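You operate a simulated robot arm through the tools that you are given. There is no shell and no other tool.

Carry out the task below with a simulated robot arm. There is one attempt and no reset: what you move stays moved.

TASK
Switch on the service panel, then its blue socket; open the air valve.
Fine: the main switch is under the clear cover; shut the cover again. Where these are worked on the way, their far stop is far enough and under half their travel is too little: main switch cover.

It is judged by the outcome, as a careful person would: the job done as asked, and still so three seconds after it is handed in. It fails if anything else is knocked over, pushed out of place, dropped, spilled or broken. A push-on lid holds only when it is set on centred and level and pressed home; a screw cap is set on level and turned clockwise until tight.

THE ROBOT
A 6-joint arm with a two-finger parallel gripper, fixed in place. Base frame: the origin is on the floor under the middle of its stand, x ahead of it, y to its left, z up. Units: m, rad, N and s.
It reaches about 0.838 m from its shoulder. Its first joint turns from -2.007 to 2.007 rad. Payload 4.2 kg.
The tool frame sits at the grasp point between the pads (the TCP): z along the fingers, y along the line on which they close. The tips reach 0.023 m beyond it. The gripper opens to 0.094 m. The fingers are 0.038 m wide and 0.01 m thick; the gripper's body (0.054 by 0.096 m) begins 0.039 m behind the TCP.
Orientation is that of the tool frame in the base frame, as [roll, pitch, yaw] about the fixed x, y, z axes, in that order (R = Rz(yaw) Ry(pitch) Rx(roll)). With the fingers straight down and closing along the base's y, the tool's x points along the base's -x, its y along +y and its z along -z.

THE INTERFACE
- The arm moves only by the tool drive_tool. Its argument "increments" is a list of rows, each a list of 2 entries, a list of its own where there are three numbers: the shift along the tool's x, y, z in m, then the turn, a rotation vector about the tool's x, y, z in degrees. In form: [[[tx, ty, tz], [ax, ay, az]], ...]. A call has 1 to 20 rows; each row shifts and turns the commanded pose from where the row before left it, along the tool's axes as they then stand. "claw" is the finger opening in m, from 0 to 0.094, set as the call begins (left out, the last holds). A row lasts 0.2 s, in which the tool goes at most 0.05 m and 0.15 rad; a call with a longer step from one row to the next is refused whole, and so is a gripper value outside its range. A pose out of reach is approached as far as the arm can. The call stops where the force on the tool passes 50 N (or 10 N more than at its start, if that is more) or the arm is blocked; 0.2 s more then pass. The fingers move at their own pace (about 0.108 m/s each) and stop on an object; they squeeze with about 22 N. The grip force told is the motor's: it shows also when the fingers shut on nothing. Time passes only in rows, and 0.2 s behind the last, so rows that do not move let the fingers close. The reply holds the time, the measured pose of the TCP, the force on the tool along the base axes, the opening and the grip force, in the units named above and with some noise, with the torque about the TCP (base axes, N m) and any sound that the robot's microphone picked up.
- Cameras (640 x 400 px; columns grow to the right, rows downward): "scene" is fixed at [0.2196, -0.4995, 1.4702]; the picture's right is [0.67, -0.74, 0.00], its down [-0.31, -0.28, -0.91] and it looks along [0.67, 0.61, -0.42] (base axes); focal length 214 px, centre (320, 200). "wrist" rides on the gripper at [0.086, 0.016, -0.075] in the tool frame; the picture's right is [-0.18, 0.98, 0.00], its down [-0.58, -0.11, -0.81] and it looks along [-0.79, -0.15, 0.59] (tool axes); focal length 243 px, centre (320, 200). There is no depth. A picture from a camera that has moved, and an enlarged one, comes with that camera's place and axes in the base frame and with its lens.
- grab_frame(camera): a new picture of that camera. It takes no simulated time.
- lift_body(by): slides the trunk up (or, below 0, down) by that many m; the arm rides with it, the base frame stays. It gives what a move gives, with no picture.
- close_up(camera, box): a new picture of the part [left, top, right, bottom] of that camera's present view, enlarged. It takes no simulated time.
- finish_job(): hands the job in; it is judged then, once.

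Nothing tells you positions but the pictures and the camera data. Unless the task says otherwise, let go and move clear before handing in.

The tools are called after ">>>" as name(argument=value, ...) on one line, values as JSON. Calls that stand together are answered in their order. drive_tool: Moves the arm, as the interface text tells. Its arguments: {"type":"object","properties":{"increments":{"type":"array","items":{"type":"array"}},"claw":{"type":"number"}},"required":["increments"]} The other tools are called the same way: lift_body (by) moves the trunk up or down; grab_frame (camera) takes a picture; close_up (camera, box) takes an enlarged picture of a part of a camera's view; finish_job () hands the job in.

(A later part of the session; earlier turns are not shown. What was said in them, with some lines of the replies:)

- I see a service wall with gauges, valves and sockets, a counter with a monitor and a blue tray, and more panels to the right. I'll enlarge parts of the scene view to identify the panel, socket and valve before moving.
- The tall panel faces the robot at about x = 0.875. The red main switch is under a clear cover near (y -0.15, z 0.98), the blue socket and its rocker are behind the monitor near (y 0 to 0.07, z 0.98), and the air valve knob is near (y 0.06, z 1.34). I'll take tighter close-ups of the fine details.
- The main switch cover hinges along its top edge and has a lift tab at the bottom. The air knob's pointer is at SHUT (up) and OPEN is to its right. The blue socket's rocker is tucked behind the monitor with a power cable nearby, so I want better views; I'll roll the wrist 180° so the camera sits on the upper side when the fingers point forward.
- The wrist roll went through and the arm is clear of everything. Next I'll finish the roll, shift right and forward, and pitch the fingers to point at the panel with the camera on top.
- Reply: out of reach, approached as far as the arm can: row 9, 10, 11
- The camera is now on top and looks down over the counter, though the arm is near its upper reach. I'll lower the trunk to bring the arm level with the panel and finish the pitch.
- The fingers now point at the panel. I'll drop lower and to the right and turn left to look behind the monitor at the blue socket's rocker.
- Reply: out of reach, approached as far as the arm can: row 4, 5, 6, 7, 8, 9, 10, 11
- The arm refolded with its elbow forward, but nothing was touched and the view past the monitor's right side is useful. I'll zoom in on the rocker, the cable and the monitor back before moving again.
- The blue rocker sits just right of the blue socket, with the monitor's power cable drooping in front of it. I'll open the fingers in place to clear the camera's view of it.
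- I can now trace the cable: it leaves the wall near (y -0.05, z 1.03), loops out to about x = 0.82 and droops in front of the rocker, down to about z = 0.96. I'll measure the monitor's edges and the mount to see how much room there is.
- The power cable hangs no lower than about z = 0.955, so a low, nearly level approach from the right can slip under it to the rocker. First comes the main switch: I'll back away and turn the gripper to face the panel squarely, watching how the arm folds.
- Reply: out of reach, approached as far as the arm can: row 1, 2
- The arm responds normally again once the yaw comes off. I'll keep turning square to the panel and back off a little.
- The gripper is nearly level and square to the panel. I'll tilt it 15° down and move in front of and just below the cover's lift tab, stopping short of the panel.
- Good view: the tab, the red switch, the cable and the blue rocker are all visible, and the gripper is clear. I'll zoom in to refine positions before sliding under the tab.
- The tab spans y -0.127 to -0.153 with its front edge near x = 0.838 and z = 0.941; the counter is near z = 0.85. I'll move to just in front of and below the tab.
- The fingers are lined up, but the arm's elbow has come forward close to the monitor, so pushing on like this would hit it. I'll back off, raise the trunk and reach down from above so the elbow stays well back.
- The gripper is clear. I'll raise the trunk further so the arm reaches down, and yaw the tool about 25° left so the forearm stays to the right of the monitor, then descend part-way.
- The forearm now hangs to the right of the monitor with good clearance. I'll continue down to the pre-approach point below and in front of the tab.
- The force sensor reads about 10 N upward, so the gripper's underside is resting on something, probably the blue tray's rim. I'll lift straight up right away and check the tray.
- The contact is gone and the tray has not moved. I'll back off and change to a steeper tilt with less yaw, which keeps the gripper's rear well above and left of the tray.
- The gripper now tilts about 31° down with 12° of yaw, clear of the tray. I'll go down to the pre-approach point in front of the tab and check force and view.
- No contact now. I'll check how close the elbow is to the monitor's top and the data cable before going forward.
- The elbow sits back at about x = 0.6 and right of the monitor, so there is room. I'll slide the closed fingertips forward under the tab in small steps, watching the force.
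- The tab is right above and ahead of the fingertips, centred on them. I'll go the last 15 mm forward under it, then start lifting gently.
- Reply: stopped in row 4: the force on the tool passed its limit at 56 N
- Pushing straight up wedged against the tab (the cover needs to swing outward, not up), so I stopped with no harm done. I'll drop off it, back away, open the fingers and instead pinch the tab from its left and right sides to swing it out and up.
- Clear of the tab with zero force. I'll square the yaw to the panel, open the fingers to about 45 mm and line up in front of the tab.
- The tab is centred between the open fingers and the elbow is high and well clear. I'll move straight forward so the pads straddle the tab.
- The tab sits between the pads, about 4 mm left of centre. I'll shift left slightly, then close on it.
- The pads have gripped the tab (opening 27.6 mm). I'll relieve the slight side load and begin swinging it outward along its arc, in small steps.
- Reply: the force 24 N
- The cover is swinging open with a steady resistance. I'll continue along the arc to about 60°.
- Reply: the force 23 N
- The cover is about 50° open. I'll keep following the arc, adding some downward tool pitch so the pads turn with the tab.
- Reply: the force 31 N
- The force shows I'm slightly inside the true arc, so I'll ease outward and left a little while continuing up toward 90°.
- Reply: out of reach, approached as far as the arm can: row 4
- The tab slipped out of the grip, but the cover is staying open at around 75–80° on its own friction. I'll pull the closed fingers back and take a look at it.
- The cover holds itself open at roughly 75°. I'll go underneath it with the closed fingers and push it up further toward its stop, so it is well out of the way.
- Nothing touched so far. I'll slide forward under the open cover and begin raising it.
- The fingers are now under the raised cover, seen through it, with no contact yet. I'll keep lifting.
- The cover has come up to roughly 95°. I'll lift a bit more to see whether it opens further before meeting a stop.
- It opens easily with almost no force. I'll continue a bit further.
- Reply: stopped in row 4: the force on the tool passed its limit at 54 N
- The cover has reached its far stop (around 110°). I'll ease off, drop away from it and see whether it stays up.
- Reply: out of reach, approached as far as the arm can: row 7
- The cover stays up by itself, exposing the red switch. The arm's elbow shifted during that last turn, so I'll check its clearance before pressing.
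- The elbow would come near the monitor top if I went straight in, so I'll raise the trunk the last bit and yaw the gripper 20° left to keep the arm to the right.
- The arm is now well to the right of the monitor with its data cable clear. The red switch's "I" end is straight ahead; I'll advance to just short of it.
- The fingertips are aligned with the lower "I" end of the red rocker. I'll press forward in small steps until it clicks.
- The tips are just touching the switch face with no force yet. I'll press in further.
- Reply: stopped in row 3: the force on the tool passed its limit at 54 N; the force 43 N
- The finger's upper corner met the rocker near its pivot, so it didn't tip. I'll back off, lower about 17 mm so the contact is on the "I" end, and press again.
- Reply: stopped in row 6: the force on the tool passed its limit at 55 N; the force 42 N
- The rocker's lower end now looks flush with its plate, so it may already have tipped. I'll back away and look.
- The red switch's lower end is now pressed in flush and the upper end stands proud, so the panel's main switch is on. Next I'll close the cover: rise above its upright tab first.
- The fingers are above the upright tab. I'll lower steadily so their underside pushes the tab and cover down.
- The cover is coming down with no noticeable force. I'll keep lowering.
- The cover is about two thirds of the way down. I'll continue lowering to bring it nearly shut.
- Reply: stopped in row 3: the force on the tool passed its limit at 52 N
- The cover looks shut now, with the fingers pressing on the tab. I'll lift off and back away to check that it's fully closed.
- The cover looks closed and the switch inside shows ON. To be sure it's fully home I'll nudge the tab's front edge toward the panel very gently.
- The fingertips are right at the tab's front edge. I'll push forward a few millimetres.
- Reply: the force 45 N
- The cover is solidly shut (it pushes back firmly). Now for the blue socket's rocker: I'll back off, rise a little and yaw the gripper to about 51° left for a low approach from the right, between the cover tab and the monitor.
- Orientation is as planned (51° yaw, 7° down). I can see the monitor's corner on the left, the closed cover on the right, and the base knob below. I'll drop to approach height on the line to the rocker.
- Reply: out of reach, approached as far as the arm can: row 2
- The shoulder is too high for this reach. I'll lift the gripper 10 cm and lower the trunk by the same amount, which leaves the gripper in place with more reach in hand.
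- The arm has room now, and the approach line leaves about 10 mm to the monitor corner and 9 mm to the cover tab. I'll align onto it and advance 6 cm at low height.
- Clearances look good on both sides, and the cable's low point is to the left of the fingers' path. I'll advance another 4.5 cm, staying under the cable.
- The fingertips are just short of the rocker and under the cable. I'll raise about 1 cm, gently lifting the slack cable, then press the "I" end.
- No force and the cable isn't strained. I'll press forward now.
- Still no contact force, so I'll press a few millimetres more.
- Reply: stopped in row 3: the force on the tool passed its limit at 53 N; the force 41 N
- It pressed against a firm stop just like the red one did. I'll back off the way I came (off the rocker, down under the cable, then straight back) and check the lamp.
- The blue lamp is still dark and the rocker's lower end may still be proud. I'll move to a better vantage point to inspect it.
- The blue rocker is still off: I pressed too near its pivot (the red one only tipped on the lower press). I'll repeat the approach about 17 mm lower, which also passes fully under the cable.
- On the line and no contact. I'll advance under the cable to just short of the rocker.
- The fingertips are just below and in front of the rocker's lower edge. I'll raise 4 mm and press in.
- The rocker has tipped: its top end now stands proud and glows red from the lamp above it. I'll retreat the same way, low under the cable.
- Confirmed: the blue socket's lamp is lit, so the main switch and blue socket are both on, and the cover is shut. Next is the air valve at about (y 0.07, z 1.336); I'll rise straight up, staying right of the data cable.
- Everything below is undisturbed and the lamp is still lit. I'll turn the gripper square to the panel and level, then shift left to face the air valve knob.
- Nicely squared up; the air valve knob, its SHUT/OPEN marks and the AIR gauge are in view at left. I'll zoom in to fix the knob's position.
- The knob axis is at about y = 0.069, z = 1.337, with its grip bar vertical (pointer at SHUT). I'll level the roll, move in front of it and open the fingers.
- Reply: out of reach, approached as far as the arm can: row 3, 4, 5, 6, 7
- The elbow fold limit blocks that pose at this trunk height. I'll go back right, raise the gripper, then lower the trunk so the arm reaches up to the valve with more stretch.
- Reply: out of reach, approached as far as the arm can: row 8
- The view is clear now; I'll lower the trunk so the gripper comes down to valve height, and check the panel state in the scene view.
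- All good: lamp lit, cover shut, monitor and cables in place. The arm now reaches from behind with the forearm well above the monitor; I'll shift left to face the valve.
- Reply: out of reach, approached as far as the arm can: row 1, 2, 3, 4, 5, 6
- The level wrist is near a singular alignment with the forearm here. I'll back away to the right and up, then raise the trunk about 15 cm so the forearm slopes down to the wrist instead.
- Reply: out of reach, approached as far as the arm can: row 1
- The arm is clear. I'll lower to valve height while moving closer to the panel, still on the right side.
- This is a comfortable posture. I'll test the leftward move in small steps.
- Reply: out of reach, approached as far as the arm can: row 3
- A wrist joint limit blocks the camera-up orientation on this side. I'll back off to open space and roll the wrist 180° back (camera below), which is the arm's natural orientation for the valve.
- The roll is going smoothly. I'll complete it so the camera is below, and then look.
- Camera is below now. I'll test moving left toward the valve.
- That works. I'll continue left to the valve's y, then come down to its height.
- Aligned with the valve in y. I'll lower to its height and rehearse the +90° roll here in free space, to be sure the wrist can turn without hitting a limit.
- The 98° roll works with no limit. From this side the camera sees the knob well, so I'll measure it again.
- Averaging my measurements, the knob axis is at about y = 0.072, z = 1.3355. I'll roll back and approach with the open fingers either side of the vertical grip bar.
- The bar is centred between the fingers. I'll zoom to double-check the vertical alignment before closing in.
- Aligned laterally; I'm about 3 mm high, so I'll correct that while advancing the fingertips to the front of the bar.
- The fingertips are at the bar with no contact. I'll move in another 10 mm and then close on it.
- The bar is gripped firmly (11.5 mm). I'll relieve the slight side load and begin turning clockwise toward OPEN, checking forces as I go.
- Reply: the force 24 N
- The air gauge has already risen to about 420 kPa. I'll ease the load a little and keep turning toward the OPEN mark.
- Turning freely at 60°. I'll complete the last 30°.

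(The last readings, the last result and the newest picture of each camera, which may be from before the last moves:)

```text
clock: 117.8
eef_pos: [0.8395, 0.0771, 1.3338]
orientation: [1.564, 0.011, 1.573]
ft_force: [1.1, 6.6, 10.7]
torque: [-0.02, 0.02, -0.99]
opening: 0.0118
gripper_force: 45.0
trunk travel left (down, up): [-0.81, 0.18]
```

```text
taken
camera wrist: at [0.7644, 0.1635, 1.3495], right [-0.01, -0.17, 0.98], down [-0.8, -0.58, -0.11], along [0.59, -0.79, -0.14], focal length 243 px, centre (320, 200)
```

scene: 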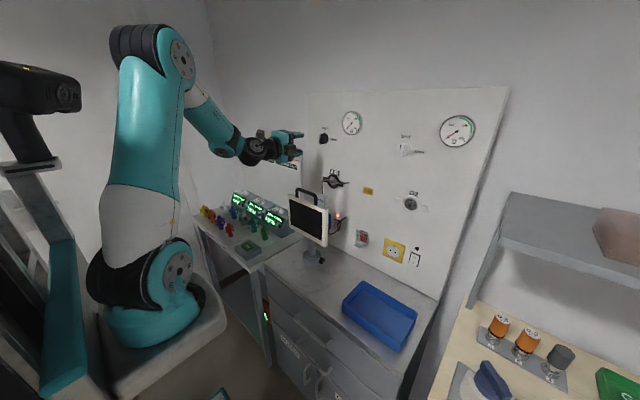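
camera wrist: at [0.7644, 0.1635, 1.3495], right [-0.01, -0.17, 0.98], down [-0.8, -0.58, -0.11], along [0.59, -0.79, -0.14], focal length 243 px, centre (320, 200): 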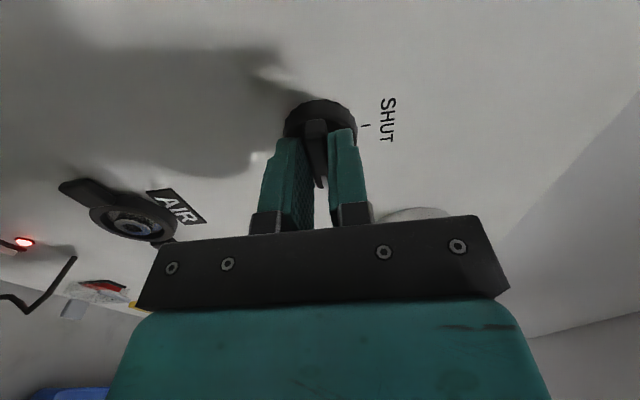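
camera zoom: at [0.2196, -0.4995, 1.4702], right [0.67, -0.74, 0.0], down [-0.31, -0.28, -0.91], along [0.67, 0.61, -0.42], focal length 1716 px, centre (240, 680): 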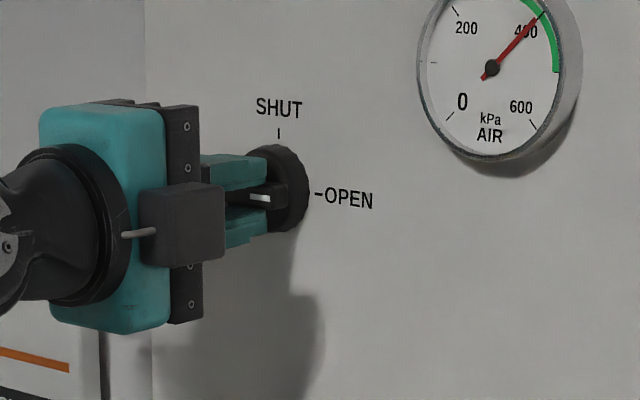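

The pointer now lies level, aimed at OPEN. I'll add a small nudge to confirm it's at the end position, then release.

>>> drive_tool(increments=[[[0, 0, 0], [0, 0, 1.5]], [[0, 0, 0], [0, 0, 1.0]]])

>>> close_up(camera="scene", box=[306, 122, 354, 152])

```text
clock: 118.4
eef_pos: [0.8396, 0.0768, 1.3352]
orientation: [1.562, -0.029, 1.572]
ft_force: [8.0, 5.4, 20.9]
torque: [-1.56, -0.19, 0.09]
opening: 0.0115
gripper_force: 45.3
trunk travel left (down, up): [-0.81, 0.18]
```

```text
13.33 times, centred on (330, 137) of scene
camera zoom: at [0.2196, -0.4995, 1.4702], right [0.67, -0.74, 0.0], down [-0.31, -0.28, -0.91], along [0.67, 0.61, -0.42], focal length 2860 px, centre (187, 1040)
```

zoom: 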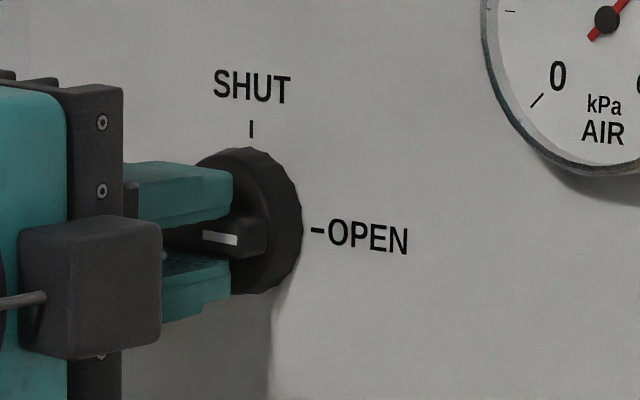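

The knob is against its OPEN stop and the gauge reads in the green. I'll open the fingers and back straight out.

>>> drive_tool(increments=[[[0, 0, 0], [0, 0, 0]], [[0, 0, 0], [0, 0, 0]], [[0, 0, 0], [0, 0, 0]], [[0, 0, -0.015], [0, 0, 0]], [[0, 0, -0.025], [0, 0, 0]], [[0, 0, -0.03], [0, 0, 0]], [[0, 0, -0.03], [0, 0, 0]]], claw=0.05)

>>> close_up(camera="scene", box=[290, 110, 386, 170])

>>> grab_frame(camera="scene")

>>> grab_frame(camera="wrist")

```text
clock: 120.0
eef_pos: [0.7386, 0.0771, 1.3339]
orientation: [1.57, -0.03, 1.573]
ft_force: [0.1, -0.7, 0.6]
torque: [-0.03, -0.03, 0.01]
opening: 0.05
gripper_force: 0.0
trunk travel left (down, up): [-0.81, 0.18]
```

```text
6.67 times, centred on (338, 140) of scene
camera zoom: at [0.2196, -0.4995, 1.4702], right [0.67, -0.74, 0.0], down [-0.31, -0.28, -0.91], along [0.67, 0.61, -0.42], focal length 1430 px, centre (200, 600)
```

zoom: 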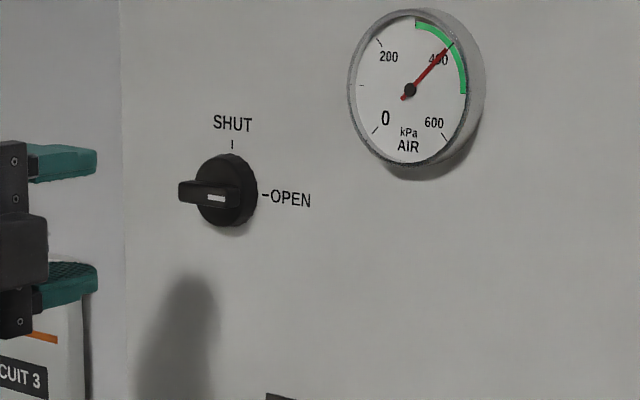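

```text
taken
```

scene: 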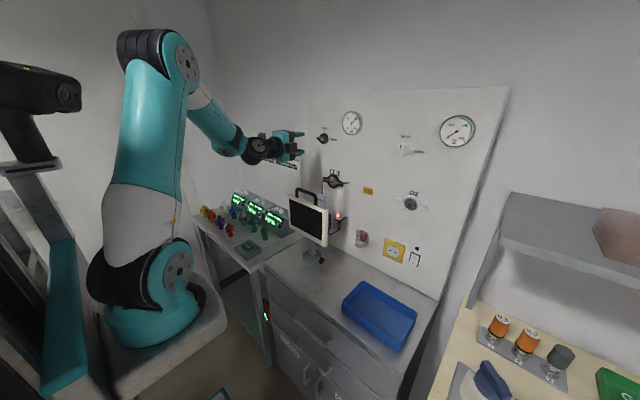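

```text
taken
camera wrist: at [0.6636, 0.1623, 1.3528], right [0.0, -0.21, 0.98], down [-0.81, -0.58, -0.13], along [0.59, -0.79, -0.17], focal length 243 px, centre (320, 200)
```

wrist: 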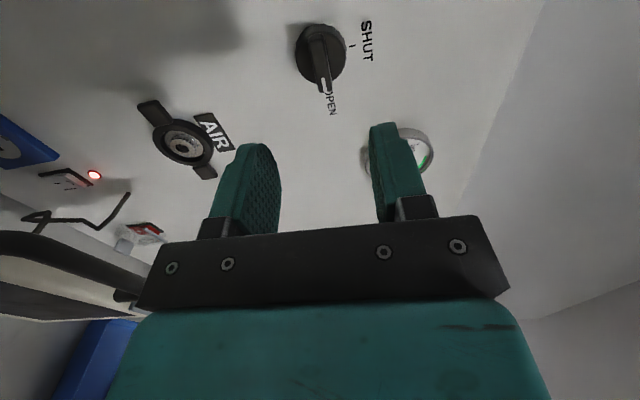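

The air valve is at OPEN with the gauge in the green. I'll check everything else once more before handing in: cover, lamp, cables, monitor, tray.

>>> close_up(camera="scene", box=[330, 215, 394, 255])

>>> close_up(camera="scene", box=[270, 150, 450, 360])

>>> close_up(camera="scene", box=[310, 195, 358, 225])

```text
10.00 times, centred on (362, 235) of scene
camera zoom: at [0.2196, -0.4995, 1.4702], right [0.67, -0.74, 0.0], down [-0.31, -0.28, -0.91], along [0.67, 0.61, -0.42], focal length 2145 px, centre (-100, -150)
```

zoom: 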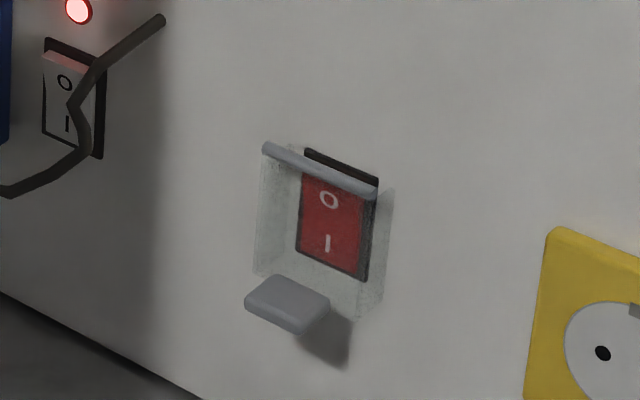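

```text
1.90 times, centred on (360, 255) of scene
camera zoom: at [0.2196, -0.4995, 1.4702], right [0.67, -0.74, 0.0], down [-0.31, -0.28, -0.91], along [0.67, 0.61, -0.42], focal length 408 px, centre (244, 95)
```

zoom: 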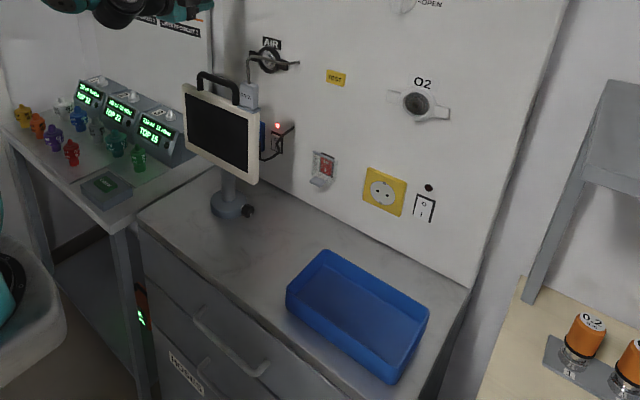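

```text
13.33 times, centred on (334, 210) of scene
camera zoom: at [0.2196, -0.4995, 1.4702], right [0.67, -0.74, 0.0], down [-0.31, -0.28, -0.91], along [0.67, 0.61, -0.42], focal length 2860 px, centre (133, 67)
```

zoom: 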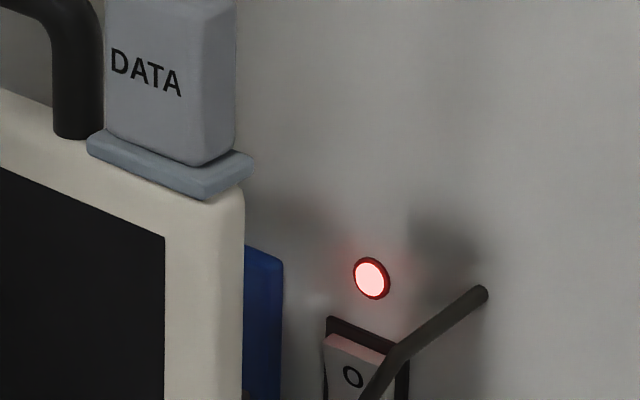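

Everything matches the goal. The red main switch is on with its cover shut exactly as it was, the blue socket's lamp is lit, and the air valve is open with pressure in the green. The monitor, cables and tray are where they started, and the gripper is clear, so I'm handing in.

>>> finish_job()

```text
The job is handed in.
```

The service panel is on, its blue socket is on, and the air valve is open; the job is handed in.

- **Main switch:** I lifted the clear cover to its far stop and pressed the switch to I. Then I shut the cover again and pushed on it to check it was fully closed.
- **Blue socket:** its rocker is at I and the lamp above it is lit. My first press was too near the rocker's pivot and did nothing; a second, lower press tipped it.
- **Air valve:** the knob is turned to its OPEN stop and the gauge reads about 400 kPa, in the green band.

The gripper briefly rested on what I took to be the blue tray's rim with about 10 N, and I lifted off at once. In the last pictures before handing in, the tray, monitor and cables looked just where they started.
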